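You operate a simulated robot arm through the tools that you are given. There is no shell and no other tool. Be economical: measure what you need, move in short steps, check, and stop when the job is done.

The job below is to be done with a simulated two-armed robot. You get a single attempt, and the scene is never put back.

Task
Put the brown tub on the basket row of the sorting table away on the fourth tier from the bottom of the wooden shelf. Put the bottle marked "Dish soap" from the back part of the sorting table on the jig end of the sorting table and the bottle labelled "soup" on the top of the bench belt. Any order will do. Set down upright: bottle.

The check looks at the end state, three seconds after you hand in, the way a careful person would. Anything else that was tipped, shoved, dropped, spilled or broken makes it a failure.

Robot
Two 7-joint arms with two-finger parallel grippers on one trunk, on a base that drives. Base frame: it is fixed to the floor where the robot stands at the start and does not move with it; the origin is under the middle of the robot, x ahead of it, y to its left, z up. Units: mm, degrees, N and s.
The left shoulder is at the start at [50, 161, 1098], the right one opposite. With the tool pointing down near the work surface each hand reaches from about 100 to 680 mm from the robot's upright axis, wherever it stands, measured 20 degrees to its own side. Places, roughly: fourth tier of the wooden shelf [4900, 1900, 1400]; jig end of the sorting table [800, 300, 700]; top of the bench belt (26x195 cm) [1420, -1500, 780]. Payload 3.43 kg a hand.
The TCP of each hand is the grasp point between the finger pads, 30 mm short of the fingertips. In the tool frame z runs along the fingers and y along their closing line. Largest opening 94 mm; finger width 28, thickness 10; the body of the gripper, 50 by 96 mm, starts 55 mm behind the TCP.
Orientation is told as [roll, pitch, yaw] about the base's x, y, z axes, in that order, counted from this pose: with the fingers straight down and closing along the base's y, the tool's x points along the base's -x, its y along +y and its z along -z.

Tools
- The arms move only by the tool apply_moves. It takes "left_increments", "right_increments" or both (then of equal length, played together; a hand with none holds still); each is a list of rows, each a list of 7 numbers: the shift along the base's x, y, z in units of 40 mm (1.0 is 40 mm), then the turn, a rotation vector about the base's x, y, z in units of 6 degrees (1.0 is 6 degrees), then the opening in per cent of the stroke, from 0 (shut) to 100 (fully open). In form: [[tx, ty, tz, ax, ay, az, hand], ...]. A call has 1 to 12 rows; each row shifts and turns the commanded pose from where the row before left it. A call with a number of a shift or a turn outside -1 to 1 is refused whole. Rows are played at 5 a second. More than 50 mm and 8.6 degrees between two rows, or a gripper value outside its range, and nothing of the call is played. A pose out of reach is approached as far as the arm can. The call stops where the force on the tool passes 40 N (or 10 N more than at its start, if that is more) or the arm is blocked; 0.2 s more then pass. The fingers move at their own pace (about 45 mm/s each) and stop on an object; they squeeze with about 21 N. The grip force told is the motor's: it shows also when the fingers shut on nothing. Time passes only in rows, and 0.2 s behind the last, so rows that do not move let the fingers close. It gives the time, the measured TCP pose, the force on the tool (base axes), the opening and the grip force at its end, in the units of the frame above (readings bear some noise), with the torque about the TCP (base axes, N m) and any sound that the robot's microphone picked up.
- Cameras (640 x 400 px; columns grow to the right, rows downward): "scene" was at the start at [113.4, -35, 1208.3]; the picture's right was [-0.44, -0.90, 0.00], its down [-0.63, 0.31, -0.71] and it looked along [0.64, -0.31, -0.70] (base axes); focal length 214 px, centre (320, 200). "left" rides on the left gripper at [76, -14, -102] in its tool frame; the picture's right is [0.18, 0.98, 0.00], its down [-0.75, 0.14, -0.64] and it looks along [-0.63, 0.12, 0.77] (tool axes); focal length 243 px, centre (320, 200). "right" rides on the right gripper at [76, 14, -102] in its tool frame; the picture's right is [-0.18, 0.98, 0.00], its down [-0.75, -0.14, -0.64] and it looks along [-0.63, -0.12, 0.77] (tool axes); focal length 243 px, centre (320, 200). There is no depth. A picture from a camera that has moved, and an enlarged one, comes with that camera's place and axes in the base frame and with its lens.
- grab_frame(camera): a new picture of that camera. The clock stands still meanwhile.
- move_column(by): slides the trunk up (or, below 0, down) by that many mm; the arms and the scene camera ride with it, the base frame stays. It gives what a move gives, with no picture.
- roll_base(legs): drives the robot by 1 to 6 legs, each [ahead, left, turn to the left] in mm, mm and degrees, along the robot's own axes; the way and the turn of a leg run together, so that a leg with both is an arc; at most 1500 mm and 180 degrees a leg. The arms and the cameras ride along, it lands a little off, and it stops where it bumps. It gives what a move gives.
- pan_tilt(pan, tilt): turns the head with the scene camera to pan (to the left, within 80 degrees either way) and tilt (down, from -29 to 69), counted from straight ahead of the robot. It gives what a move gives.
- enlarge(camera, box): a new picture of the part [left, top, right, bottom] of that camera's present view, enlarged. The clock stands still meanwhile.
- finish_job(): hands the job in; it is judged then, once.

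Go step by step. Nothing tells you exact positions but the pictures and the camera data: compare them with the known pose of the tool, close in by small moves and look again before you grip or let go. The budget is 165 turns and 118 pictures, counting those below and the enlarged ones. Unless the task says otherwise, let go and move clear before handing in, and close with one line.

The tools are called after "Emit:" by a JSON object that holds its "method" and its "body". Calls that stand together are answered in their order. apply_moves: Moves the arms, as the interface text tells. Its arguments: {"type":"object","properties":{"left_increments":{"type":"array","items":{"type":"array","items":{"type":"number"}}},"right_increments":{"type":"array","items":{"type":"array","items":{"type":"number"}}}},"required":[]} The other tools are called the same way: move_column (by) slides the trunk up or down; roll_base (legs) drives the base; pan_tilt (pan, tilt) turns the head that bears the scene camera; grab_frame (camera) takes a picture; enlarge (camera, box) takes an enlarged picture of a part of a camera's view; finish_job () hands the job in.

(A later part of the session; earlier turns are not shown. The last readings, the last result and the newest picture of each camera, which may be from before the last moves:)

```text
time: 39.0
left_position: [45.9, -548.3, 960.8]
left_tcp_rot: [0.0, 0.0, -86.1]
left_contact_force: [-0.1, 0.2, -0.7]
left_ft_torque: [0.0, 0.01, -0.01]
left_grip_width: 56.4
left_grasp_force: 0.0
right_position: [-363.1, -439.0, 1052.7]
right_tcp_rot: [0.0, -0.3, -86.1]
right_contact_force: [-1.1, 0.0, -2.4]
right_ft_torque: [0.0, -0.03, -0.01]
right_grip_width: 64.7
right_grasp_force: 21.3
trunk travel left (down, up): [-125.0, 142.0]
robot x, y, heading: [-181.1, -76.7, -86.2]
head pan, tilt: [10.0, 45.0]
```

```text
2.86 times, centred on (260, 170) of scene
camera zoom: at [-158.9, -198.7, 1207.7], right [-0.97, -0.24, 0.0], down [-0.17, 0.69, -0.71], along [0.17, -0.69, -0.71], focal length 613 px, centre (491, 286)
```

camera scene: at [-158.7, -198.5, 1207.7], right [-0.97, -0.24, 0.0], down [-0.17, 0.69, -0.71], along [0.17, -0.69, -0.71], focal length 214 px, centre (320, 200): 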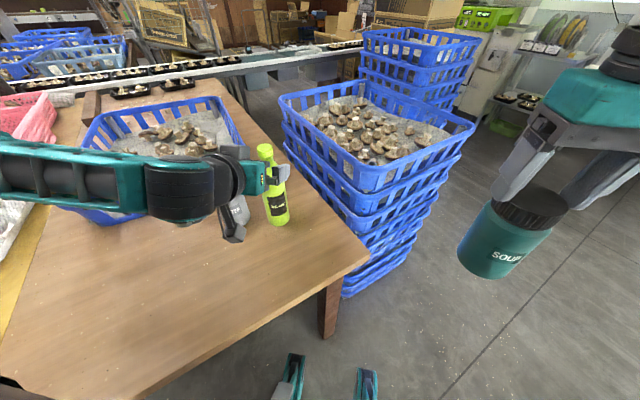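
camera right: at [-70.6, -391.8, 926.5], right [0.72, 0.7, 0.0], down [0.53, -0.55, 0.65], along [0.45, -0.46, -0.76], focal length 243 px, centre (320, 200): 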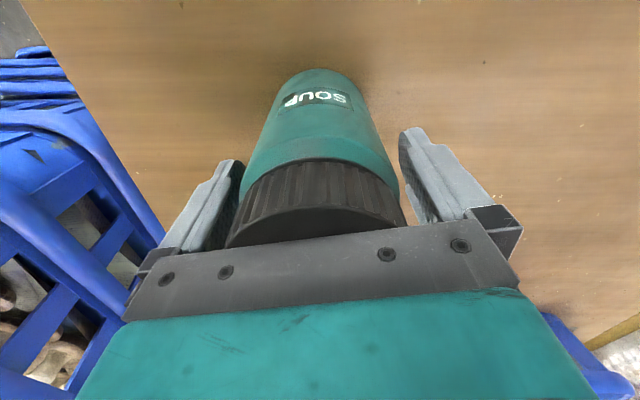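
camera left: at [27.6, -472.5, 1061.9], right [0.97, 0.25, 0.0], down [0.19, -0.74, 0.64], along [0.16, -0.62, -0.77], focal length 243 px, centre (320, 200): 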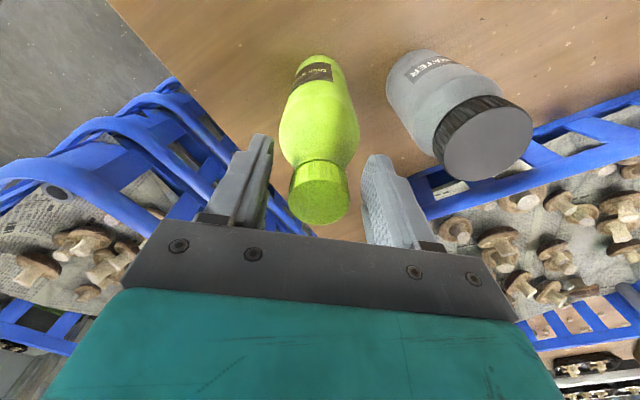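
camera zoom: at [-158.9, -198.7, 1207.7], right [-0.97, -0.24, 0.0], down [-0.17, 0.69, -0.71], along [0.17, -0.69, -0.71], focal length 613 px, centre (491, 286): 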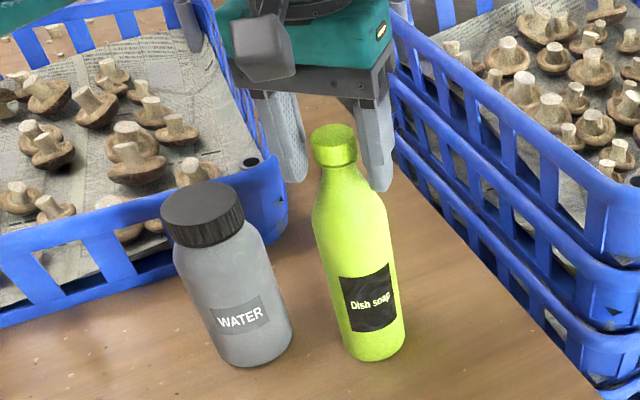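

Geometry agrees: cap is centred between the fingers. Close.

Emit:
{"method": "apply_moves", "body": {"left_increments": [[0, 0, -0.05, 0, 0, 0, 0], [0, 0, 0, 0, 0, 0, 0], [0, 0, 0, 0, 0, 0, 0], [0, 0, 0, 0, 0, 0, 0]]}}

Emit:
{"method": "apply_moves", "body": {"left_increments": [[0, 0, 0.3, 0, 0, 0, 0], [0, 0, 0.5, 0, 0, 0, 0], [0, 0, 0, 0, 0, 0, 0]]}}

Emit:
{"method": "grab_frame", "body": {"camera": "scene"}}

```text
time: 40.0
left_position: [47.1, -548.2, 957.3]
left_tcp_rot: [-0.1, 0.0, -85.9]
left_contact_force: [1.3, -0.2, -1.0]
left_ft_torque: [0.0, -0.03, 0.0]
left_grip_width: 33.7
left_grasp_force: 21.5
right_position: [-363.4, -438.2, 1052.5]
right_tcp_rot: [0.0, -0.3, -86.1]
right_contact_force: [0.1, 0.1, -1.3]
right_ft_torque: [0.01, -0.03, 0.0]
right_grip_width: 64.5
right_grasp_force: 21.1
trunk travel left (down, up): [-125.0, 142.0]
robot x, y, heading: [-178.6, -78.7, -86.3]
head pan, tilt: [10.0, 45.0]
```

```text
time: 40.8
left_position: [46.1, -546.9, 988.8]
left_tcp_rot: [0.0, 0.1, -86.1]
left_contact_force: [0.3, 0.7, -3.3]
left_ft_torque: [0.01, 0.01, 0.0]
left_grip_width: 33.9
left_grasp_force: 21.0
right_position: [-363.4, -437.2, 1051.9]
right_tcp_rot: [0.1, -0.2, -86.0]
right_contact_force: [0.8, -0.1, -2.1]
right_ft_torque: [-0.01, 0.0, -0.04]
right_grip_width: 64.5
right_grasp_force: 20.9
trunk travel left (down, up): [-125.0, 142.0]
robot x, y, heading: [-177.7, -79.1, -86.2]
head pan, tilt: [10.0, 45.0]
```

```text
84 pictures are left
camera scene: at [-158.8, -198.9, 1207.6], right [-0.97, -0.24, 0.0], down [-0.17, 0.69, -0.71], along [0.17, -0.69, -0.71], focal length 214 px, centre (320, 200)
```

scene: 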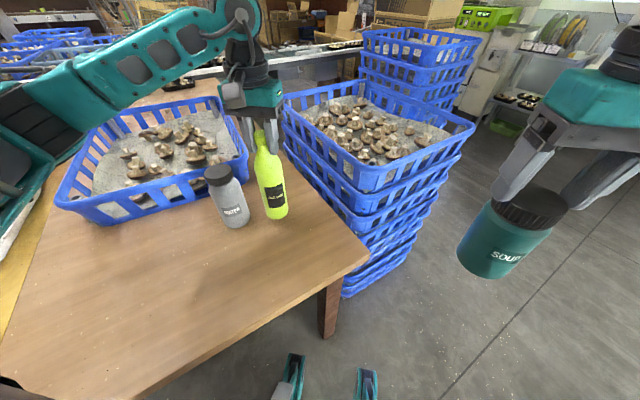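

Dish soap is held by the cap (~0.3 kg). I'll raise it clear, raise the trunk, back away and look at the room for routes.

Emit:
{"method": "apply_moves", "body": {"left_increments": [[0, 0, 1, 0, 0, 0, 0], [0, 0, 1, 0, 0, 0, 0]]}}

Emit:
{"method": "move_column", "body": {"by": 140}}

Emit:
{"method": "roll_base", "body": {"legs": [[-250, 0, 0], [0, 0, 60]]}}

Emit:
{"method": "pan_tilt", "body": {"pan": 75, "tilt": 25}}

Emit:
{"method": "grab_frame", "body": {"camera": "scene"}}

Emit:
{"method": "pan_tilt", "body": {"pan": 20, "tilt": 25}}

Emit:
{"method": "grab_frame", "body": {"camera": "scene"}}

```text
time: 41.4
left_position: [48.0, -545.1, 1071.7]
left_tcp_rot: [0.0, 0.1, -86.1]
left_contact_force: [0.3, 0.0, -4.2]
left_ft_torque: [0.01, -0.07, 0.02]
left_grip_width: 33.4
left_grasp_force: 21.0
right_position: [-363.2, -437.7, 1052.0]
right_tcp_rot: [0.0, -0.3, -86.1]
right_contact_force: [-0.3, -0.2, -2.6]
right_ft_torque: [0.0, -0.03, -0.02]
right_grip_width: 64.3
right_grasp_force: 20.8
trunk travel left (down, up): [-125.0, 142.0]
robot x, y, heading: [-184.4, -82.1, -86.1]
head pan, tilt: [10.0, 45.0]
```

```text
time: 43.1
left_position: [47.8, -547.1, 1211.0]
left_tcp_rot: [0.0, -0.1, -86.1]
left_contact_force: [0.1, 0.3, -3.9]
left_ft_torque: [0.02, -0.04, -0.03]
left_grip_width: 33.4
left_grasp_force: 20.4
right_position: [-363.4, -438.6, 1191.5]
right_tcp_rot: [0.0, -0.3, -86.0]
right_contact_force: [-0.6, 0.3, -1.5]
right_ft_torque: [0.02, 0.0, -0.01]
right_grip_width: 64.7
right_grasp_force: 21.4
trunk travel left (down, up): [-265.0, 2.0]
robot x, y, heading: [-181.2, -82.3, -86.1]
head pan, tilt: [10.0, 45.0]
```

```text
time: 47.5
left_position: [320.1, 132.7, 1210.9]
left_tcp_rot: [0.1, 0.0, -26.8]
left_contact_force: [0.4, 0.5, -3.3]
left_ft_torque: [0.02, 0.01, 0.03]
left_grip_width: 32.8
left_grasp_force: 20.7
right_position: [16.8, -163.6, 1190.3]
right_tcp_rot: [0.0, -0.3, -26.7]
right_contact_force: [-0.2, -0.4, -1.8]
right_ft_torque: [-0.01, -0.01, 0.0]
right_grip_width: 64.5
right_grasp_force: 20.9
trunk travel left (down, up): [-265.0, 2.0]
robot x, y, heading: [-199.7, 175.2, -27.1]
head pan, tilt: [10.0, 45.0]
```

```text
time: 48.9
left_position: [320.4, 134.2, 1212.5]
left_tcp_rot: [0.1, 0.0, -26.8]
left_contact_force: [-0.3, -0.5, -3.6]
left_ft_torque: [0.01, 0.0, 0.02]
left_grip_width: 32.8
left_grasp_force: 21.2
right_position: [15.9, -164.1, 1192.2]
right_tcp_rot: [-0.1, -0.4, -26.7]
right_contact_force: [0.2, 0.0, -1.9]
right_ft_torque: [0.0, -0.02, 0.02]
right_grip_width: 64.3
right_grasp_force: 21.2
trunk travel left (down, up): [-265.0, 2.0]
robot x, y, heading: [-195.8, 176.3, -26.8]
head pan, tilt: [75.0, 25.0]
```

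```text
83 pictures are left
camera scene: at [-100.9, 226.1, 1378.2], right [0.74, -0.67, 0.0], down [-0.28, -0.31, -0.91], along [0.61, 0.67, -0.42], focal length 214 px, centre (320, 200)
```

scene: 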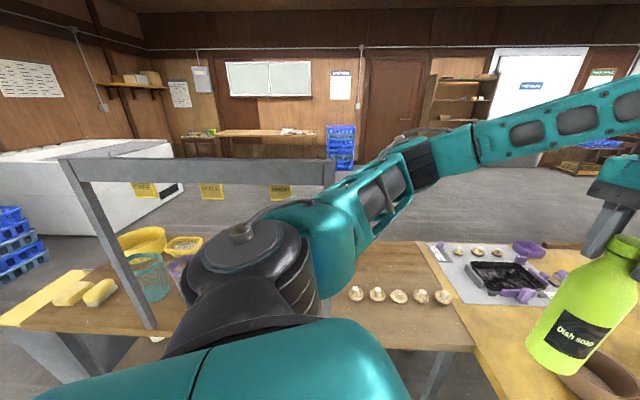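

```text
time: 50.1
left_position: [319.4, 133.0, 1211.7]
left_tcp_rot: [0.0, 0.1, -26.7]
left_contact_force: [-0.4, 0.1, -3.3]
left_ft_torque: [-0.02, 0.01, -0.03]
left_grip_width: 32.9
left_grasp_force: 21.1
right_position: [16.4, -164.7, 1191.2]
right_tcp_rot: [0.0, -0.3, -26.8]
right_contact_force: [-0.1, -0.9, -1.8]
right_ft_torque: [-0.01, 0.04, -0.02]
right_grip_width: 64.6
right_grasp_force: 21.0
trunk travel left (down, up): [-265.0, 2.0]
robot x, y, heading: [-198.0, 176.2, -27.1]
head pan, tilt: [20.0, 25.0]
```

```text
82 pictures are left
camera scene: at [-71.0, 146.6, 1378.2], right [-0.12, -0.99, 0.0], down [-0.42, 0.05, -0.91], along [0.9, -0.11, -0.42], focal length 214 px, centre (320, 200)
```

scene: 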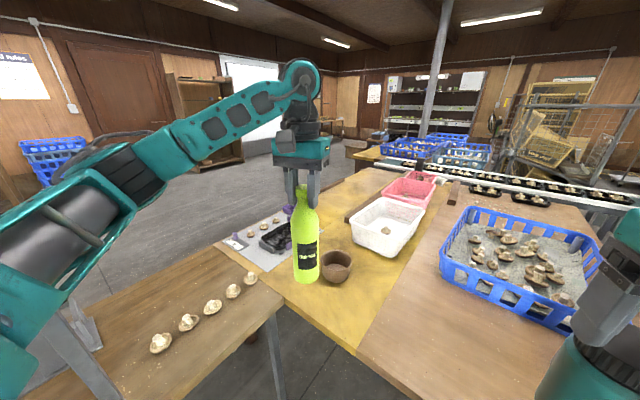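

I see the layout: the sorting table runs away diagonally, jig mat at its near-left corner, tub beside it. Zoom in on the jig mat for a free spot.

Emit:
{"method": "enlarge", "body": {"camera": "scene", "box": [190, 180, 390, 305]}}

Emit:
{"method": "pan_tilt", "body": {"pan": 50, "tilt": 30}}

Emit:
{"method": "enlarge", "body": {"camera": "scene", "box": [280, 130, 520, 280]}}

```text
3.20 times, centred on (290, 242) of scene
camera zoom: at [-71.0, 146.6, 1378.2], right [-0.12, -0.99, 0.0], down [-0.42, 0.05, -0.91], along [0.9, -0.11, -0.42], focal length 686 px, centre (416, 64)
```

zoom: 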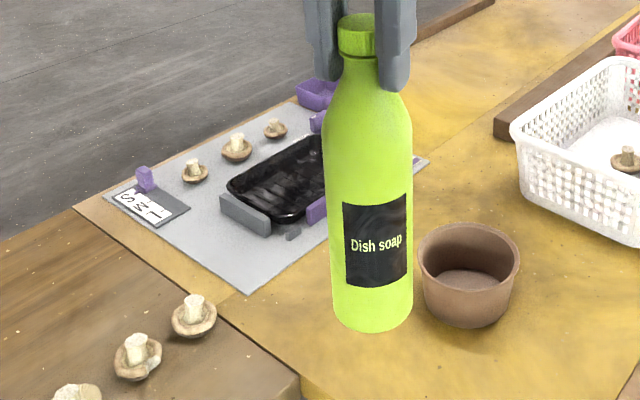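

```text
time: 51.1
left_position: [319.5, 133.0, 1210.6]
left_tcp_rot: [-0.2, 0.0, -26.9]
left_contact_force: [-0.1, 0.3, -3.3]
left_ft_torque: [0.0, 0.02, 0.0]
left_grip_width: 32.7
left_grasp_force: 21.4
right_position: [16.4, -164.7, 1191.0]
right_tcp_rot: [-0.1, -0.2, -26.7]
right_contact_force: [-0.7, -0.7, -2.1]
right_ft_torque: [0.01, -0.01, 0.0]
right_grip_width: 64.4
right_grasp_force: 21.1
trunk travel left (down, up): [-265.0, 2.0]
robot x, y, heading: [-199.1, 174.0, -26.9]
head pan, tilt: [50.0, 30.0]
```

```text
2.67 times, centred on (400, 205) of scene
camera zoom: at [-79.3, 192.9, 1370.2], right [0.39, -0.92, 0.0], down [-0.46, -0.2, -0.87], along [0.8, 0.34, -0.5], focal length 572 px, centre (107, 187)
```

zoom: 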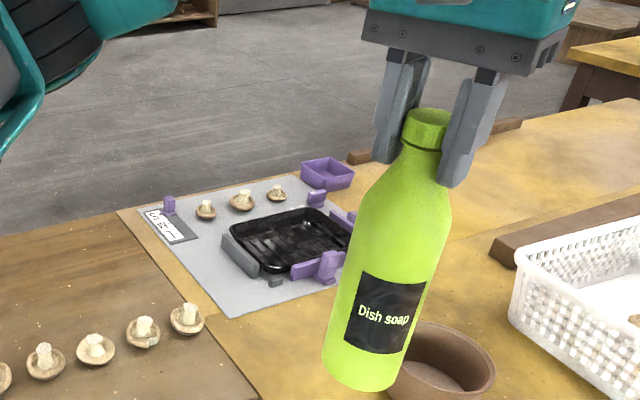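

A free spot on the mat's front strip is at about [742,310]. Drive to about [179,175] heading -6°.

Emit:
{"method": "roll_base", "body": {"legs": [[336, 171, 0], [0, 0, 21]]}}

Emit:
{"method": "pan_tilt", "body": {"pan": 15, "tilt": 45}}

Emit:
{"method": "grab_frame", "body": {"camera": "scene"}}

Emit:
{"method": "grab_frame", "body": {"camera": "left"}}

```text
time: 53.3
left_position: [667.8, 135.1, 1211.6]
left_tcp_rot: [0.0, 0.1, -26.1]
left_contact_force: [0.8, -0.7, -3.2]
left_ft_torque: [-0.02, -0.04, -0.05]
left_grip_width: 32.4
left_grasp_force: 20.9
right_position: [367.9, -164.1, 1191.1]
right_tcp_rot: [0.0, -0.3, -26.2]
right_contact_force: [0.6, 0.3, -3.2]
right_ft_torque: [0.04, -0.03, 0.0]
right_grip_width: 64.8
right_grasp_force: 20.9
trunk travel left (down, up): [-265.0, 2.0]
robot x, y, heading: [151.3, 172.3, -26.4]
head pan, tilt: [50.0, 30.0]
stopped in leg 1: the robot was blocked; the commanded pose is now the measured one
```

```text
time: 54.3
left_position: [668.8, 136.4, 1212.2]
left_tcp_rot: [0.0, 0.0, -26.1]
left_contact_force: [-0.2, -0.8, -3.1]
left_ft_torque: [0.0, -0.01, 0.0]
left_grip_width: 32.5
left_grasp_force: 21.2
right_position: [368.5, -164.6, 1190.8]
right_tcp_rot: [-0.1, -0.3, -26.2]
right_contact_force: [0.5, -0.5, -1.6]
right_ft_torque: [0.0, -0.04, -0.01]
right_grip_width: 64.6
right_grasp_force: 21.0
trunk travel left (down, up): [-265.0, 2.0]
robot x, y, heading: [151.8, 172.7, -26.3]
head pan, tilt: [15.0, 45.0]
```

```text
79 pictures are left
camera scene: at [265.9, 139.0, 1347.6], right [-0.2, -0.98, 0.0], down [-0.69, 0.14, -0.71], along [0.69, -0.14, -0.71], focal length 214 px, centre (320, 200)
```

scene: 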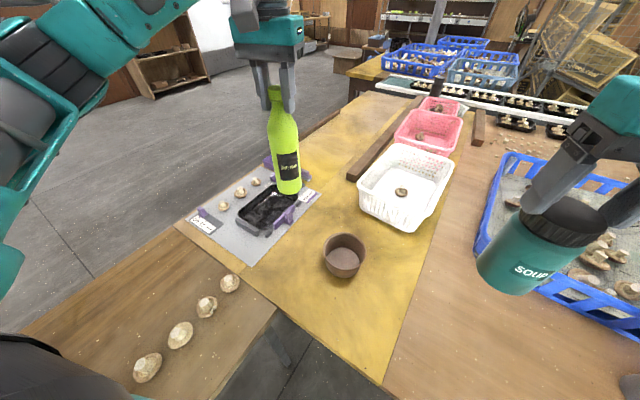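

```text
78 pictures are left
camera left: at [594.8, 156.9, 1313.5], right [0.27, 0.96, 0.0], down [0.74, -0.21, 0.64], along [0.62, -0.17, -0.77], focal length 243 px, centre (320, 200)
```

left: 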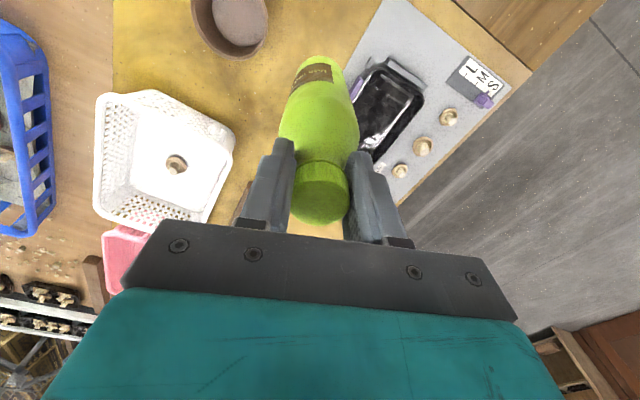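

Blocked by the bench/table about 28 mm short. I'll back off slightly and turn left.

Emit:
{"method": "roll_base", "body": {"legs": [[-20, -10, 0], [0, 0, 21]]}}

Emit:
{"method": "pan_tilt", "body": {"pan": 10, "tilt": 50}}

Emit:
{"method": "grab_frame", "body": {"camera": "scene"}}

```text
time: 56.3
left_position: [624.9, 325.7, 1213.4]
left_tcp_rot: [0.0, 0.0, -4.8]
left_contact_force: [0.2, -0.1, -3.1]
left_ft_torque: [-0.02, 0.02, 0.01]
left_grip_width: 32.4
left_grasp_force: 21.2
right_position: [452.6, -63.1, 1190.5]
right_tcp_rot: [-0.1, -0.3, -5.0]
right_contact_force: [-0.6, 0.3, -2.8]
right_ft_torque: [0.02, 0.01, 0.0]
right_grip_width: 64.6
right_grasp_force: 21.0
trunk travel left (down, up): [-265.0, 2.0]
robot x, y, heading: [129.6, 171.8, -5.2]
head pan, tilt: [15.0, 45.0]
```

```text
time: 56.9
left_position: [624.5, 325.4, 1213.3]
left_tcp_rot: [0.0, 0.0, -4.9]
left_contact_force: [0.3, 0.2, -2.7]
left_ft_torque: [-0.02, 0.02, 0.0]
left_grip_width: 32.4
left_grasp_force: 20.5
right_position: [454.1, -63.8, 1191.9]
right_tcp_rot: [-0.1, -0.3, -5.0]
right_contact_force: [0.2, 0.0, -1.8]
right_ft_torque: [0.03, -0.01, -0.01]
right_grip_width: 64.4
right_grasp_force: 20.9
trunk travel left (down, up): [-265.0, 2.0]
robot x, y, heading: [124.7, 169.8, -5.1]
head pan, tilt: [10.0, 50.0]
```

```text
77 pictures are left
camera scene: at [244.8, 175.4, 1340.7], right [0.09, -1.0, 0.0], down [-0.76, -0.07, -0.64], along [0.64, 0.06, -0.77], focal length 214 px, centre (320, 200)
```

scene: 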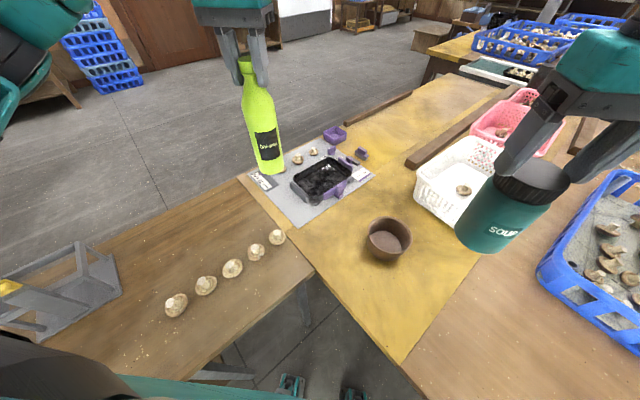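

Target spot ≈[725,320]. Extend the left hand by 100 mm, lower the trunk and look.

Emit:
{"method": "apply_moves", "body": {"left_increments": [[0.85, -0.05, 0, 0, 0, 0, 0], [0.85, -0.05, 0, 0, 0, 0, 0], [0.8, -0.05, 0, 0, 0, 0, 0]]}}

Emit:
{"method": "move_column", "body": {"by": -140}}

Emit:
{"method": "grab_frame", "body": {"camera": "left"}}

Emit:
{"method": "enlarge", "body": {"camera": "scene", "box": [200, 80, 400, 205]}}

```text
time: 57.7
left_position: [724.5, 320.7, 1210.7]
left_tcp_rot: [0.0, 0.0, -5.0]
left_contact_force: [-0.4, 0.8, -2.7]
left_ft_torque: [0.02, 0.03, 0.03]
left_grip_width: 32.2
left_grasp_force: 21.2
right_position: [453.9, -63.7, 1191.1]
right_tcp_rot: [0.0, -0.2, -5.0]
right_contact_force: [0.2, -0.3, -2.5]
right_ft_torque: [0.02, -0.01, -0.01]
right_grip_width: 64.6
right_grasp_force: 21.0
trunk travel left (down, up): [-265.0, 2.0]
robot x, y, heading: [127.4, 174.5, -5.1]
head pan, tilt: [10.0, 50.0]
```

```text
time: 59.4
left_position: [722.6, 319.7, 1071.4]
left_tcp_rot: [0.0, -0.1, -4.8]
left_contact_force: [-0.3, 0.3, -3.4]
left_ft_torque: [0.02, 0.03, 0.0]
left_grip_width: 32.2
left_grasp_force: 20.9
right_position: [453.9, -63.1, 1051.2]
right_tcp_rot: [-0.2, -0.3, -4.9]
right_contact_force: [-0.6, 0.1, -2.7]
right_ft_torque: [0.06, 0.01, -0.01]
right_grip_width: 64.4
right_grasp_force: 20.6
trunk travel left (down, up): [-125.0, 142.0]
robot x, y, heading: [130.3, 167.5, -5.0]
head pan, tilt: [10.0, 50.0]
```

```text
76 pictures are left
camera left: at [646.3, 312.7, 1174.0], right [-0.1, 1.0, 0.0], down [0.76, 0.08, 0.64], along [0.64, 0.06, -0.77], focal length 243 px, centre (320, 200)
```

left: 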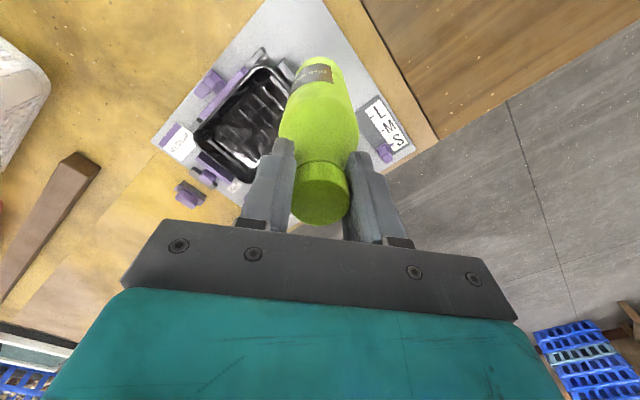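

```text
3.20 times, centred on (300, 142) of scene
camera zoom: at [244.7, 175.4, 1200.7], right [0.09, -1.0, 0.0], down [-0.76, -0.07, -0.64], along [0.64, 0.06, -0.77], focal length 686 px, centre (384, 384)
```

zoom: 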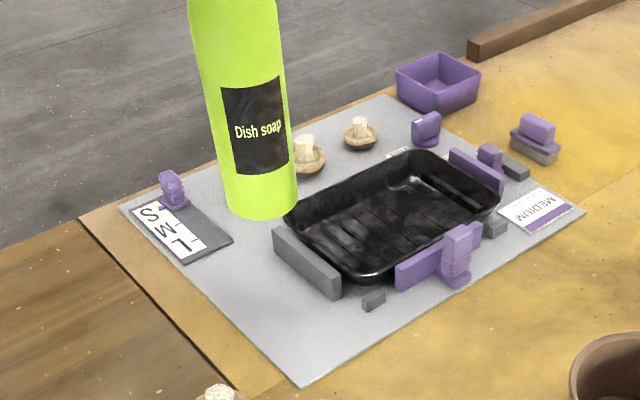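

The bottle will land at the mat's free front strip; shift 12 mm inward and descend in steps.

Emit:
{"method": "apply_moves", "body": {"left_increments": [[0.2, -0.22, -0.7, 0, 0, 0, 0], [0, 0, -0.7, 0, 0, 0, 0], [0, 0, -0.7, 0, 0, 0, 0], [0, 0, -0.4, 0, 0, 0, 0]]}}

Emit:
{"method": "enlarge", "body": {"camera": "scene", "box": [200, 80, 400, 205]}}

```text
time: 60.4
left_position: [731.7, 310.5, 992.8]
left_tcp_rot: [-0.3, -1.3, -4.8]
left_contact_force: [-5.8, 3.5, 19.7]
left_ft_torque: [0.33, 0.69, 0.03]
left_grip_width: 33.1
left_grasp_force: 20.8
right_position: [453.2, -63.0, 1051.8]
right_tcp_rot: [0.0, -0.2, -5.0]
right_contact_force: [0.6, 1.0, -2.0]
right_ft_torque: [0.06, 0.03, 0.01]
right_grip_width: 64.4
right_grasp_force: 21.3
trunk travel left (down, up): [-125.0, 142.0]
robot x, y, heading: [125.4, 171.8, -5.1]
head pan, tilt: [10.0, 50.0]
stopped in row 4 (left hand): the force on the tool passed its limit (the readings are from after the stop); the commanded pose is now the measured one
```

```text
3.20 times, centred on (300, 142) of scene
camera zoom: at [243.6, 175.5, 1201.1], right [0.09, -1.0, 0.0], down [-0.76, -0.07, -0.64], along [0.64, 0.06, -0.77], focal length 686 px, centre (384, 384)
```

zoom: 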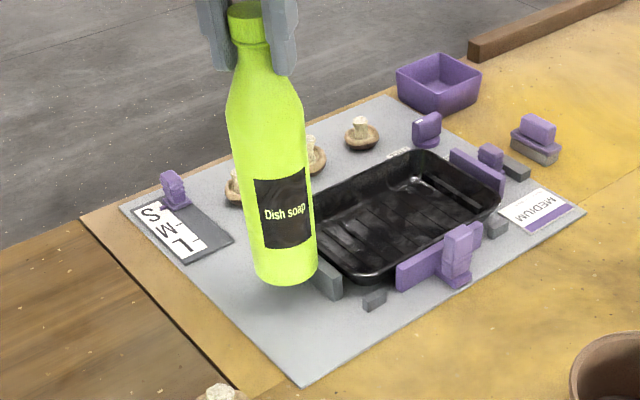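

The bottle's edge hit the grey block: the table is nearer z≈727 than 700, so my spot was off. Lift, shift to ≈[705,303], and check.

Emit:
{"method": "apply_moves", "body": {"left_increments": [[0, 0, 0.6, 0, 0, 0, 0], [-0.65, -0.18, 0, 0, 0, 0, 0], [0, 0, 0, 0, 0, 0, 0]]}}

Emit:
{"method": "enlarge", "body": {"camera": "scene", "box": [200, 80, 400, 205]}}

Emit:
{"method": "grab_frame", "body": {"camera": "left"}}

```text
time: 61.2
left_position: [707.7, 303.9, 1011.4]
left_tcp_rot: [-0.3, -0.9, -4.7]
left_contact_force: [-0.2, 0.5, -3.4]
left_ft_torque: [-0.02, 0.0, -0.01]
left_grip_width: 33.0
left_grasp_force: 21.0
right_position: [454.4, -63.5, 1051.3]
right_tcp_rot: [-0.2, -0.3, -5.1]
right_contact_force: [-1.0, -0.4, -2.1]
right_ft_torque: [0.02, -0.01, 0.0]
right_grip_width: 64.7
right_grasp_force: 20.7
trunk travel left (down, up): [-125.0, 142.0]
robot x, y, heading: [129.0, 168.6, -4.8]
head pan, tilt: [10.0, 50.0]
```

```text
3.20 times, centred on (300, 142) of scene
camera zoom: at [244.7, 175.5, 1200.6], right [0.09, -1.0, 0.0], down [-0.76, -0.07, -0.64], along [0.64, 0.06, -0.77], focal length 686 px, centre (384, 384)
```

zoom: 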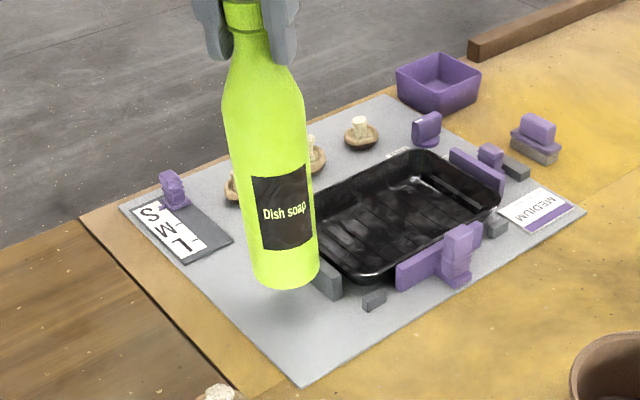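

```text
72 pictures are left
camera left: at [630.3, 297.9, 1112.0], right [-0.1, 0.99, -0.01], down [0.75, 0.08, 0.65], along [0.65, 0.06, -0.76], focal length 243 px, centre (320, 200)
```

left: 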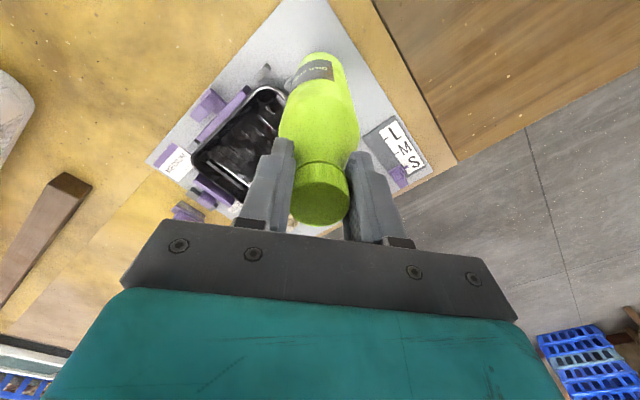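

Clear of the block now. Descend slowly to touch-down (expected TCP ≈957).

Emit:
{"method": "apply_moves", "body": {"left_increments": [[0, 0, -0.6, 0, 0.15, 0, 0], [0, 0, -0.3, 0, 0, 0, 0], [0, 0, -0.15, 0, 0, 0, 0], [0, 0, -0.1, 0, 0, 0, 0], [0, 0, -0.1, 0, 0, 0, 0]]}}

Emit:
{"method": "enlarge", "body": {"camera": "scene", "box": [200, 80, 400, 205]}}

```text
time: 62.4
left_position: [706.3, 304.9, 963.0]
left_tcp_rot: [-0.4, -0.1, -4.8]
left_contact_force: [-1.6, 1.3, 3.1]
left_ft_torque: [0.17, 0.09, 0.03]
left_grip_width: 32.5
left_grasp_force: 20.8
right_position: [453.4, -63.3, 1051.5]
right_tcp_rot: [-0.1, -0.4, -5.0]
right_contact_force: [-0.1, -0.6, -2.8]
right_ft_torque: [0.01, 0.0, 0.03]
right_grip_width: 64.1
right_grasp_force: 20.8
trunk travel left (down, up): [-125.0, 142.0]
robot x, y, heading: [127.1, 174.7, -4.9]
head pan, tilt: [10.0, 50.0]
```

```text
3.20 times, centred on (300, 142) of scene
camera zoom: at [244.1, 175.5, 1200.9], right [0.09, -1.0, 0.0], down [-0.76, -0.07, -0.64], along [0.64, 0.06, -0.77], focal length 686 px, centre (384, 384)
```

zoom: 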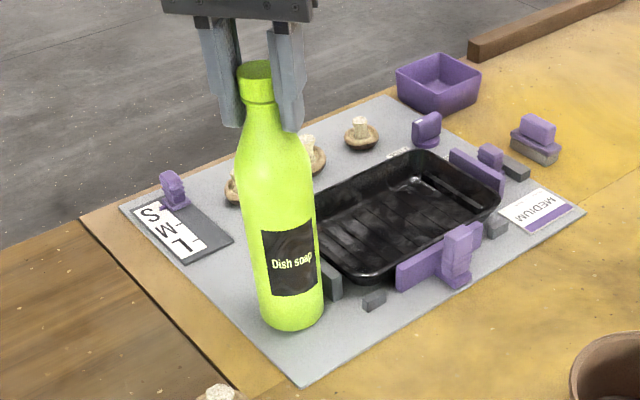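

Touching down. Two more mm, then open slowly and lift away.

Emit:
{"method": "apply_moves", "body": {"left_increments": [[0, 0, -0.06, 0, 0, 0, 0], [0, 0, 0, 0, 0, 0, 36], [0, 0, 0, 0, 0, 0, 50], [0, 0, 0, 0, 0, 0, 70], [0, 0, 0, 0, 0, 0, 70], [0, 0, 0.5, 0, 0, 0, 70], [0, 0, 1, 0, 0, 0, 70], [0, 0, 1, 0, 0, 0, 70]]}}

Emit:
{"method": "enlarge", "body": {"camera": "scene", "box": [200, 80, 400, 205]}}

```text
time: 64.2
left_position: [707.3, 300.1, 1060.6]
left_tcp_rot: [-0.3, -0.1, -4.9]
left_contact_force: [-0.1, -0.5, -0.5]
left_ft_torque: [-0.02, -0.01, 0.02]
left_grip_width: 65.8
left_grasp_force: 0.1
right_position: [453.3, -62.9, 1051.8]
right_tcp_rot: [0.0, -0.2, -5.0]
right_contact_force: [-0.8, -0.2, -2.5]
right_ft_torque: [0.01, 0.04, -0.02]
right_grip_width: 64.7
right_grasp_force: 21.1
trunk travel left (down, up): [-125.0, 142.0]
robot x, y, heading: [128.5, 172.4, -5.0]
head pan, tilt: [10.0, 50.0]
```

```text
3.20 times, centred on (300, 142) of scene
camera zoom: at [244.2, 175.3, 1200.7], right [0.09, -1.0, 0.0], down [-0.76, -0.07, -0.64], along [0.64, 0.06, -0.77], focal length 686 px, centre (384, 384)
```

zoom: 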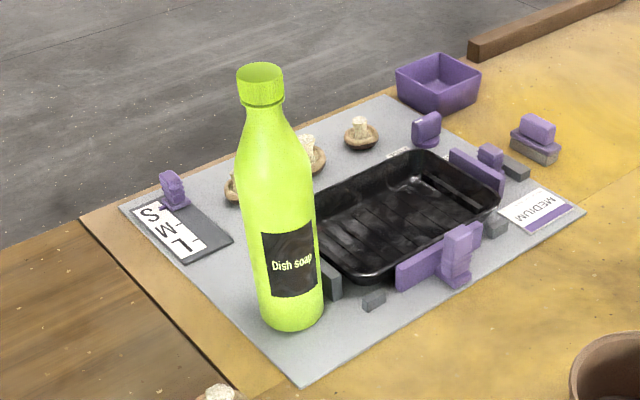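

Dish soap is placed upright. Next the tub (≈[575,5]): reposition the robot so the tub is ahead-left at ~580 mm.

Emit:
{"method": "apply_moves", "body": {"left_increments": [[0, 0, 0.5, 0, 0, 0, 100], [0, 0, 0.2, 0, 0, 0, 100]]}}

Emit:
{"method": "roll_base", "body": {"legs": [[-78, 90, 0], [0, 0, -40]]}}

Emit:
{"method": "pan_tilt", "body": {"pan": 10, "tilt": 45}}

Emit:
{"method": "grab_frame", "body": {"camera": "scene"}}

Emit:
{"method": "grab_frame", "body": {"camera": "left"}}

```text
time: 64.8
left_position: [707.0, 303.7, 1086.7]
left_tcp_rot: [-0.2, -0.1, -4.8]
left_contact_force: [0.6, 0.5, 0.0]
left_ft_torque: [0.0, 0.02, -0.03]
left_grip_width: 93.9
left_grasp_force: 0.1
right_position: [452.5, -64.2, 1052.1]
right_tcp_rot: [0.0, -0.3, -5.0]
right_contact_force: [0.2, 1.2, -1.7]
right_ft_torque: [0.0, -0.02, -0.01]
right_grip_width: 64.4
right_grasp_force: 20.9
trunk travel left (down, up): [-125.0, 142.0]
robot x, y, heading: [126.8, 170.7, -4.9]
head pan, tilt: [10.0, 50.0]
```

```text
time: 65.7
left_position: [697.6, 310.7, 1087.2]
left_tcp_rot: [-0.3, 0.0, -5.2]
left_contact_force: [0.6, -0.3, -1.4]
left_ft_torque: [-0.01, 0.0, 0.01]
left_grip_width: 93.9
left_grasp_force: 0.0
right_position: [440.8, -54.8, 1051.1]
right_tcp_rot: [0.0, -0.4, -5.4]
right_contact_force: [-0.1, 0.0, -2.5]
right_ft_torque: [-0.01, -0.02, -0.03]
right_grip_width: 64.5
right_grasp_force: 21.1
trunk travel left (down, up): [-125.0, 142.0]
robot x, y, heading: [115.4, 186.1, -5.6]
head pan, tilt: [10.0, 50.0]
stopped in leg 1: the robot was blocked; the commanded pose is now the measured one
```

```text
time: 66.3
left_position: [698.9, 310.9, 1088.9]
left_tcp_rot: [-0.3, -0.1, -5.2]
left_contact_force: [0.7, 0.0, -0.7]
left_ft_torque: [0.01, 0.02, -0.02]
left_grip_width: 94.0
left_grasp_force: 0.1
right_position: [439.8, -54.1, 1051.7]
right_tcp_rot: [-0.1, -0.2, -5.4]
right_contact_force: [0.3, 1.0, -1.7]
right_ft_torque: [0.02, 0.0, 0.01]
right_grip_width: 64.1
right_grasp_force: 21.2
trunk travel left (down, up): [-125.0, 142.0]
robot x, y, heading: [120.4, 182.9, -5.6]
head pan, tilt: [10.0, 45.0]
```

```text
69 pictures are left
camera scene: at [238.1, 186.5, 1207.6], right [0.08, -1.0, 0.0], down [-0.71, -0.05, -0.71], along [0.7, 0.05, -0.71], focal length 214 px, centre (320, 200)
```

scene: 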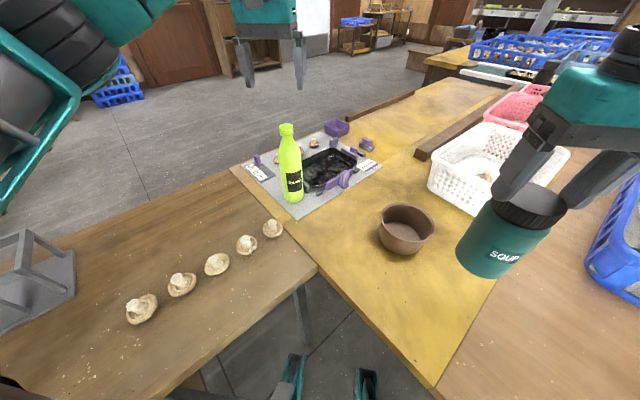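

```text
68 pictures are left
camera left: at [622.0, 305.1, 1189.1], right [-0.09, 1.0, -0.01], down [0.76, 0.08, 0.64], along [0.64, 0.06, -0.77], focal length 243 px, centre (320, 200)
```

left: 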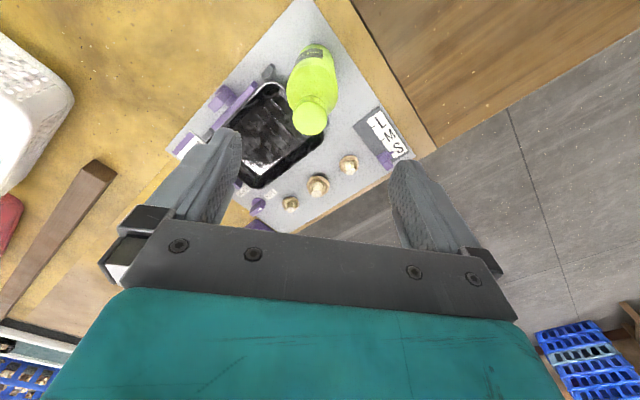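

Bumped the bench side; I'll go back more directly away from it, then turn.

Emit:
{"method": "roll_base", "body": {"legs": [[-30, -30, 0], [-62, 66, 0], [0, 0, -36]]}}

Emit:
{"method": "grab_frame", "body": {"camera": "scene"}}

Emit:
{"method": "grab_frame", "body": {"camera": "left"}}

```text
time: 68.2
left_position: [611.3, 334.0, 1087.4]
left_tcp_rot: [0.2, 0.2, -6.4]
left_contact_force: [-0.3, -0.5, -0.2]
left_ft_torque: [-0.02, 0.02, -0.01]
left_grip_width: 93.9
left_grasp_force: 0.1
right_position: [348.7, -22.9, 1049.0]
right_tcp_rot: [0.4, -0.1, -6.0]
right_contact_force: [0.3, 1.5, -2.2]
right_ft_torque: [-0.02, 0.01, 0.01]
right_grip_width: 64.3
right_grasp_force: 21.1
trunk travel left (down, up): [-125.0, 142.0]
robot x, y, heading: [27.1, 226.4, -6.0]
head pan, tilt: [10.0, 45.0]
stopped in leg 3: the robot was blocked; the commanded pose is now the measured one
```

```text
67 pictures are left
camera scene: at [150.3, 218.5, 1207.6], right [0.07, -1.0, -0.01], down [-0.71, -0.04, -0.71], along [0.7, 0.05, -0.71], focal length 214 px, centre (320, 200)
```

scene: 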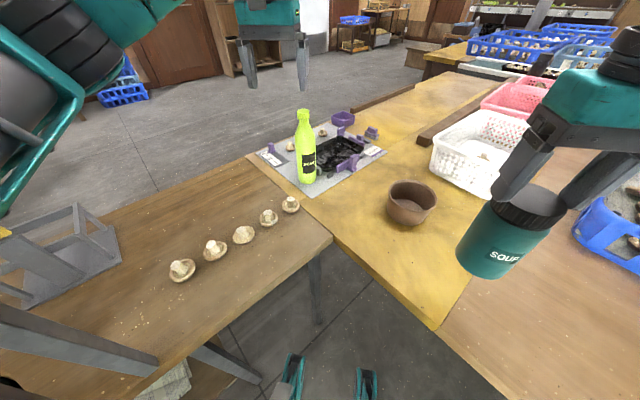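

```text
66 pictures are left
camera left: at [534.4, 328.8, 1188.0], right [-0.07, 1.0, 0.01], down [0.77, 0.05, 0.64], along [0.64, 0.05, -0.77], focal length 243 px, centre (320, 200)
```

left: 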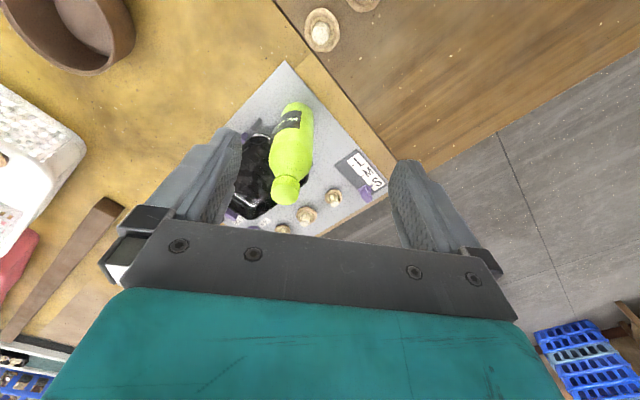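

The rotation is blocked by the bench; slide away from it first and then turn.

Emit:
{"method": "roll_base", "body": {"legs": [[-57, -69, 0], [0, 0, -33]]}}

Emit:
{"method": "grab_frame", "body": {"camera": "scene"}}

```text
time: 70.9
left_position: [513.8, -55.5, 1086.2]
left_tcp_rot: [-0.2, -0.1, -39.6]
left_contact_force: [-0.6, 0.3, 0.2]
left_ft_torque: [-0.01, -0.04, 0.01]
left_grip_width: 94.0
left_grasp_force: 0.0
right_position: [97.0, -211.4, 1050.2]
right_tcp_rot: [-0.2, -0.3, -39.5]
right_contact_force: [0.0, -0.1, -2.1]
right_ft_torque: [0.02, 0.02, -0.03]
right_grip_width: 64.6
right_grasp_force: 21.3
trunk travel left (down, up): [-125.0, 142.0]
robot x, y, heading: [-36.8, 163.8, -39.4]
head pan, tilt: [10.0, 45.0]
```

```text
65 pictures are left
camera scene: at [63.9, 101.4, 1207.6], right [-0.49, -0.87, 0.0], down [-0.61, 0.35, -0.71], along [0.61, -0.35, -0.71], focal length 214 px, centre (320, 200)
```

scene: 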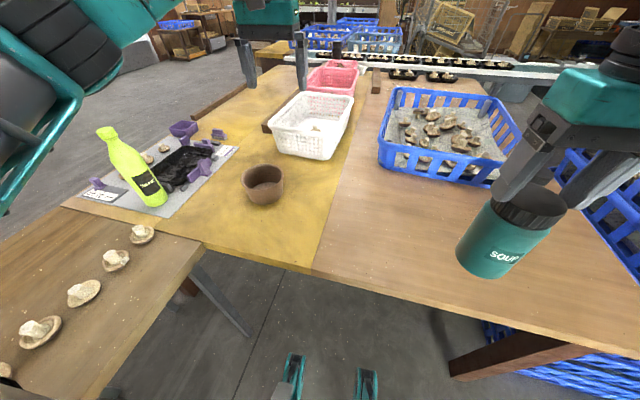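

Tub ≈[585,6], rim z≈798, Ø≈130. Advance 80 mm, then tilt the left hand 45° near the tub's left wall.

Emit:
{"method": "roll_base", "body": {"legs": [[80, 0, 0]]}}

Emit:
{"method": "apply_moves", "body": {"left_increments": [[0, 0.65, -0.4, -0.6, -0.72, 0, 60], [0, 0.65, -0.4, -0.6, -0.72, 0, 60], [0, 0.65, -0.4, -0.6, -0.72, 0, 60], [0, 0.65, -0.4, -0.6, -0.72, 0, 60], [0, 0.65, -0.4, -0.6, -0.72, 0, 60], [0, 0.65, -0.4, -0.6, -0.72, 0, 60], [0, 0.65, -0.4, -0.6, -0.72, 0, 60], [0, 0.65, -0.4, -0.6, -0.72, 0, 60]]}}

Emit:
{"method": "grab_frame", "body": {"camera": "left"}}

Emit:
{"method": "grab_frame", "body": {"camera": "scene"}}

```text
time: 72.0
left_position: [573.6, -104.4, 1086.2]
left_tcp_rot: [-0.3, 0.1, -39.5]
left_contact_force: [1.0, -0.3, -0.6]
left_ft_torque: [0.0, 0.02, -0.02]
left_grip_width: 94.0
left_grasp_force: 0.0
right_position: [158.0, -259.7, 1051.6]
right_tcp_rot: [-0.2, -0.3, -39.4]
right_contact_force: [0.6, 0.9, -2.7]
right_ft_torque: [0.01, 0.01, 0.01]
right_grip_width: 64.4
right_grasp_force: 21.3
trunk travel left (down, up): [-125.0, 142.0]
robot x, y, heading: [22.5, 112.9, -39.5]
head pan, tilt: [10.0, 45.0]
```

```text
time: 73.8
left_position: [572.7, 106.1, 960.1]
left_tcp_rot: [-0.7, -45.1, -39.6]
left_contact_force: [-0.6, 0.8, 0.3]
left_ft_torque: [-0.02, 0.02, 0.01]
left_grip_width: 56.6
left_grasp_force: 0.0
right_position: [156.6, -259.7, 1052.0]
right_tcp_rot: [-0.1, -0.4, -39.5]
right_contact_force: [-0.5, 0.6, -2.7]
right_ft_torque: [0.0, 0.0, 0.01]
right_grip_width: 64.4
right_grasp_force: 21.3
trunk travel left (down, up): [-125.0, 142.0]
robot x, y, heading: [25.7, 114.0, -39.6]
head pan, tilt: [10.0, 45.0]
```

```text
64 pictures are left
camera left: at [467.0, 176.3, 977.1], right [0.53, 0.84, -0.14], down [0.15, 0.06, 0.99], along [0.83, -0.54, -0.1], focal length 243 px, centre (320, 200)
```

left: 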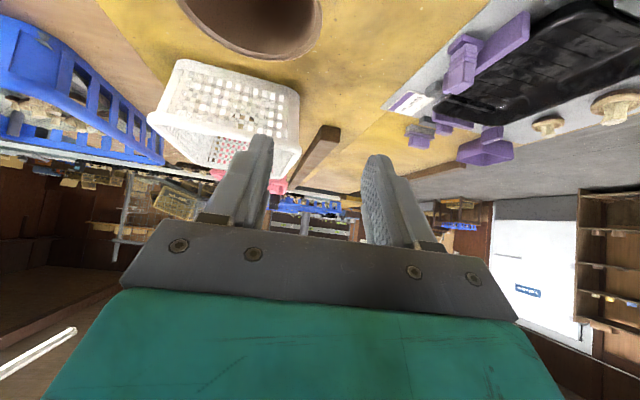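

```text
63 pictures are left
camera scene: at [124.0, 52.3, 1207.7], right [-0.49, -0.87, 0.0], down [-0.62, 0.35, -0.71], along [0.62, -0.35, -0.71], focal length 214 px, centre (320, 200)
```

scene: 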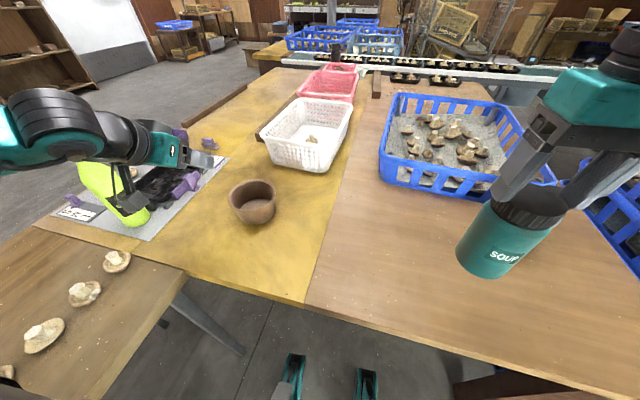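

Tilt worked. Descend to just above the rim and check lateral alignment to the left wall.

Emit:
{"method": "apply_moves", "body": {"left_increments": [[-0.03, -0.04, -0.8, 0, 0, 0, 60], [-0.03, -0.04, -0.8, 0, 0, 0, 60], [0, 0, -0.8, 0, 0, 0, 60]]}}

Emit:
{"method": "grab_frame", "body": {"camera": "left"}}

Emit:
{"method": "enlarge", "body": {"camera": "scene", "box": [120, 120, 320, 245]}}

```text
time: 74.6
left_position: [569.9, 102.4, 861.1]
left_tcp_rot: [-0.6, -45.0, -39.5]
left_contact_force: [-1.0, -0.8, -0.4]
left_ft_torque: [-0.03, 0.0, -0.03]
left_grip_width: 56.5
left_grasp_force: 0.1
right_position: [158.1, -259.7, 1051.4]
right_tcp_rot: [-0.1, -0.3, -39.3]
right_contact_force: [-0.3, -0.5, -1.9]
right_ft_torque: [0.04, 0.0, 0.0]
right_grip_width: 64.4
right_grasp_force: 21.1
trunk travel left (down, up): [-125.0, 142.0]
robot x, y, heading: [23.9, 119.7, -39.4]
head pan, tilt: [10.0, 45.0]
```

```text
62 pictures are left
camera left: at [464.8, 172.5, 879.7], right [0.53, 0.84, -0.14], down [0.16, 0.06, 0.99], along [0.83, -0.54, -0.1], focal length 243 px, centre (320, 200)
```

left: 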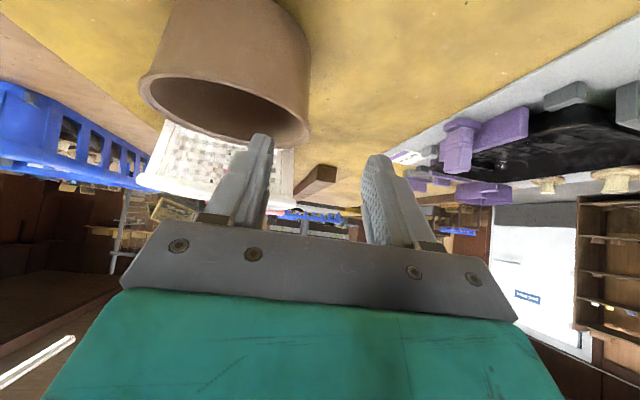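

```text
3.20 times, centred on (220, 182) of scene
camera zoom: at [124.4, 52.0, 1207.7], right [-0.49, -0.87, 0.0], down [-0.62, 0.35, -0.71], along [0.62, -0.35, -0.71], focal length 686 px, centre (640, 256)
```

zoom: 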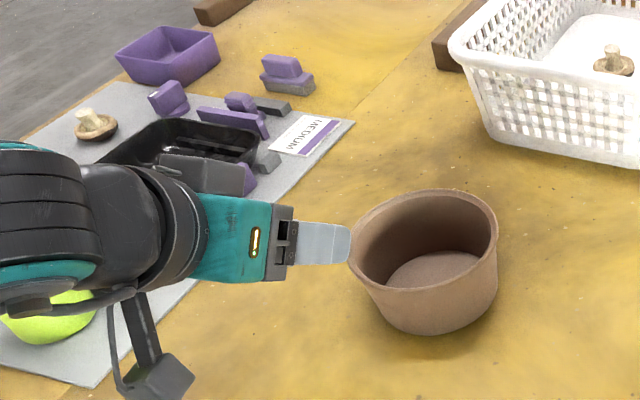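

Finger mid-plane lines up with the rim's outer edge; shift 5 mm inward and slide in along the tool axis.

Emit:
{"method": "apply_moves", "body": {"left_increments": [[-0.08, -0.1, -0.3, 0, 0, 0, 60], [0.4, -0.33, -0.5, 0, 0, 0, 60], [0.4, -0.33, -0.5, 0, 0, 0, 60], [0.4, -0.33, -0.5, 0, 0, 0, 60]]}}

Emit:
{"method": "grab_frame", "body": {"camera": "left"}}

Emit:
{"method": "enlarge", "body": {"camera": "scene", "box": [160, 140, 320, 240]}}

```text
time: 75.2
left_position: [589.3, 75.9, 842.3]
left_tcp_rot: [-1.2, -47.1, -39.3]
left_contact_force: [-2.5, 1.4, 14.2]
left_ft_torque: [-0.41, 0.27, -0.19]
left_grip_width: 56.6
left_grasp_force: 0.1
right_position: [157.7, -260.4, 1052.0]
right_tcp_rot: [-0.1, -0.3, -39.3]
right_contact_force: [1.1, -0.2, -2.0]
right_ft_torque: [0.04, 0.0, 0.01]
right_grip_width: 64.3
right_grasp_force: 21.1
trunk travel left (down, up): [-125.0, 142.0]
robot x, y, heading: [25.4, 117.9, -39.5]
head pan, tilt: [10.0, 45.0]
stopped in row 3 (left hand): the force on the tool passed its limit (the readings are from after the stop); the commanded pose is now the measured one
```

```text
60 pictures are left
camera left: at [484.1, 148.1, 854.6], right [0.54, 0.83, -0.15], down [0.13, 0.09, 0.99], along [0.83, -0.55, -0.06], focal length 243 px, centre (320, 200)
```

left: 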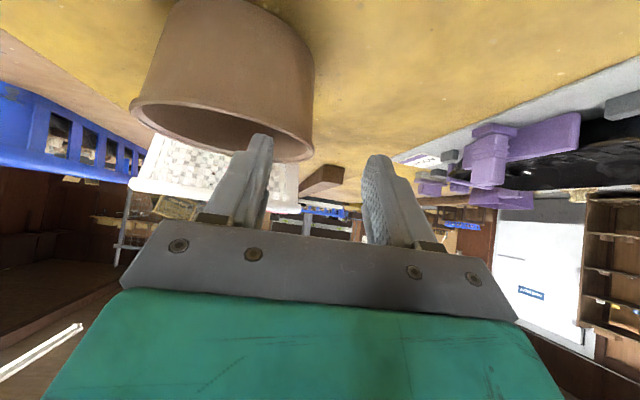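

```text
4.00 times, centred on (240, 190) of scene
camera zoom: at [124.0, 52.2, 1207.8], right [-0.49, -0.87, 0.0], down [-0.62, 0.35, -0.71], along [0.62, -0.35, -0.71], focal length 858 px, centre (640, 240)
```

zoom: 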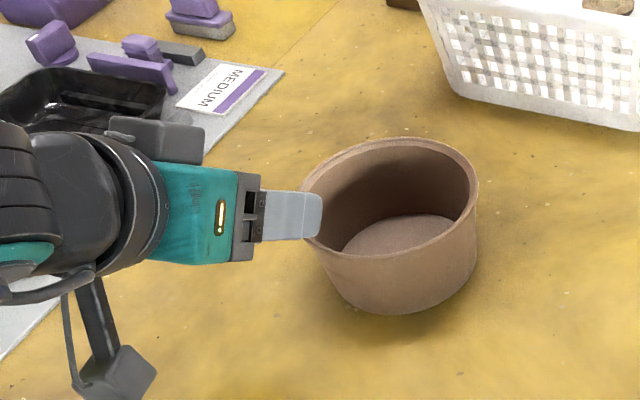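

The inner finger touched the near rim; tub centre is more like [587,-14]. Back up, go further forward above it, then straight down.

Emit:
{"method": "apply_moves", "body": {"left_increments": [[-0.15, -0.17, 0.6, 0.2, 0.24, 0, 60], [0.46, -0.38, 0, 0, 0, 0, 60], [0.46, -0.38, 0, 0, 0, 0, 60]]}}

Emit:
{"method": "grab_frame", "body": {"camera": "left"}}

Emit:
{"method": "enlarge", "body": {"camera": "scene", "box": [160, 140, 320, 240]}}

```text
time: 76.0
left_position: [619.9, 42.1, 861.2]
left_tcp_rot: [-0.9, -44.6, -39.4]
left_contact_force: [-0.4, -0.1, -0.3]
left_ft_torque: [0.04, -0.01, 0.0]
left_grip_width: 56.3
left_grasp_force: 0.1
right_position: [158.7, -259.8, 1050.8]
right_tcp_rot: [-0.1, -0.4, -39.3]
right_contact_force: [0.1, 0.3, -2.4]
right_ft_torque: [-0.01, 0.02, -0.01]
right_grip_width: 64.2
right_grasp_force: 20.9
trunk travel left (down, up): [-125.0, 142.0]
robot x, y, heading: [23.1, 117.3, -39.3]
head pan, tilt: [10.0, 45.0]
```

```text
58 pictures are left
camera left: at [515.0, 112.8, 881.0], right [0.53, 0.83, -0.14], down [0.16, 0.06, 0.98], along [0.83, -0.55, -0.1], focal length 243 px, centre (320, 200)
```

left: 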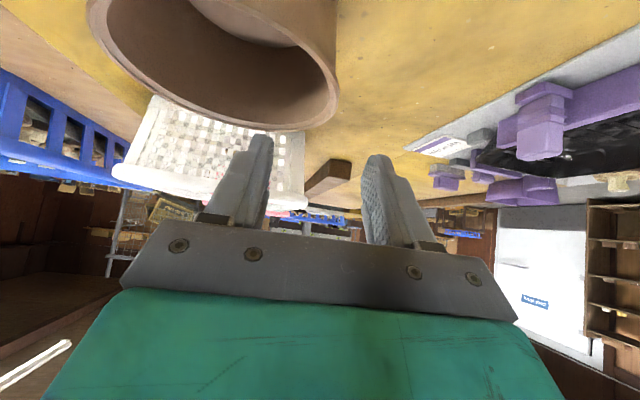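

```text
4.00 times, centred on (240, 190) of scene
camera zoom: at [124.4, 52.0, 1207.6], right [-0.49, -0.87, 0.0], down [-0.62, 0.35, -0.71], along [0.62, -0.35, -0.71], focal length 858 px, centre (640, 240)
```

zoom: 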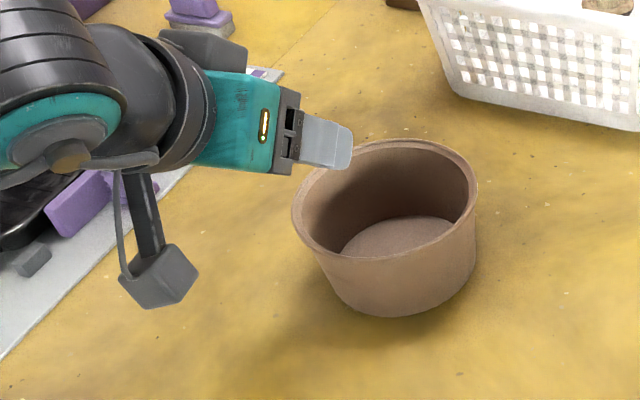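

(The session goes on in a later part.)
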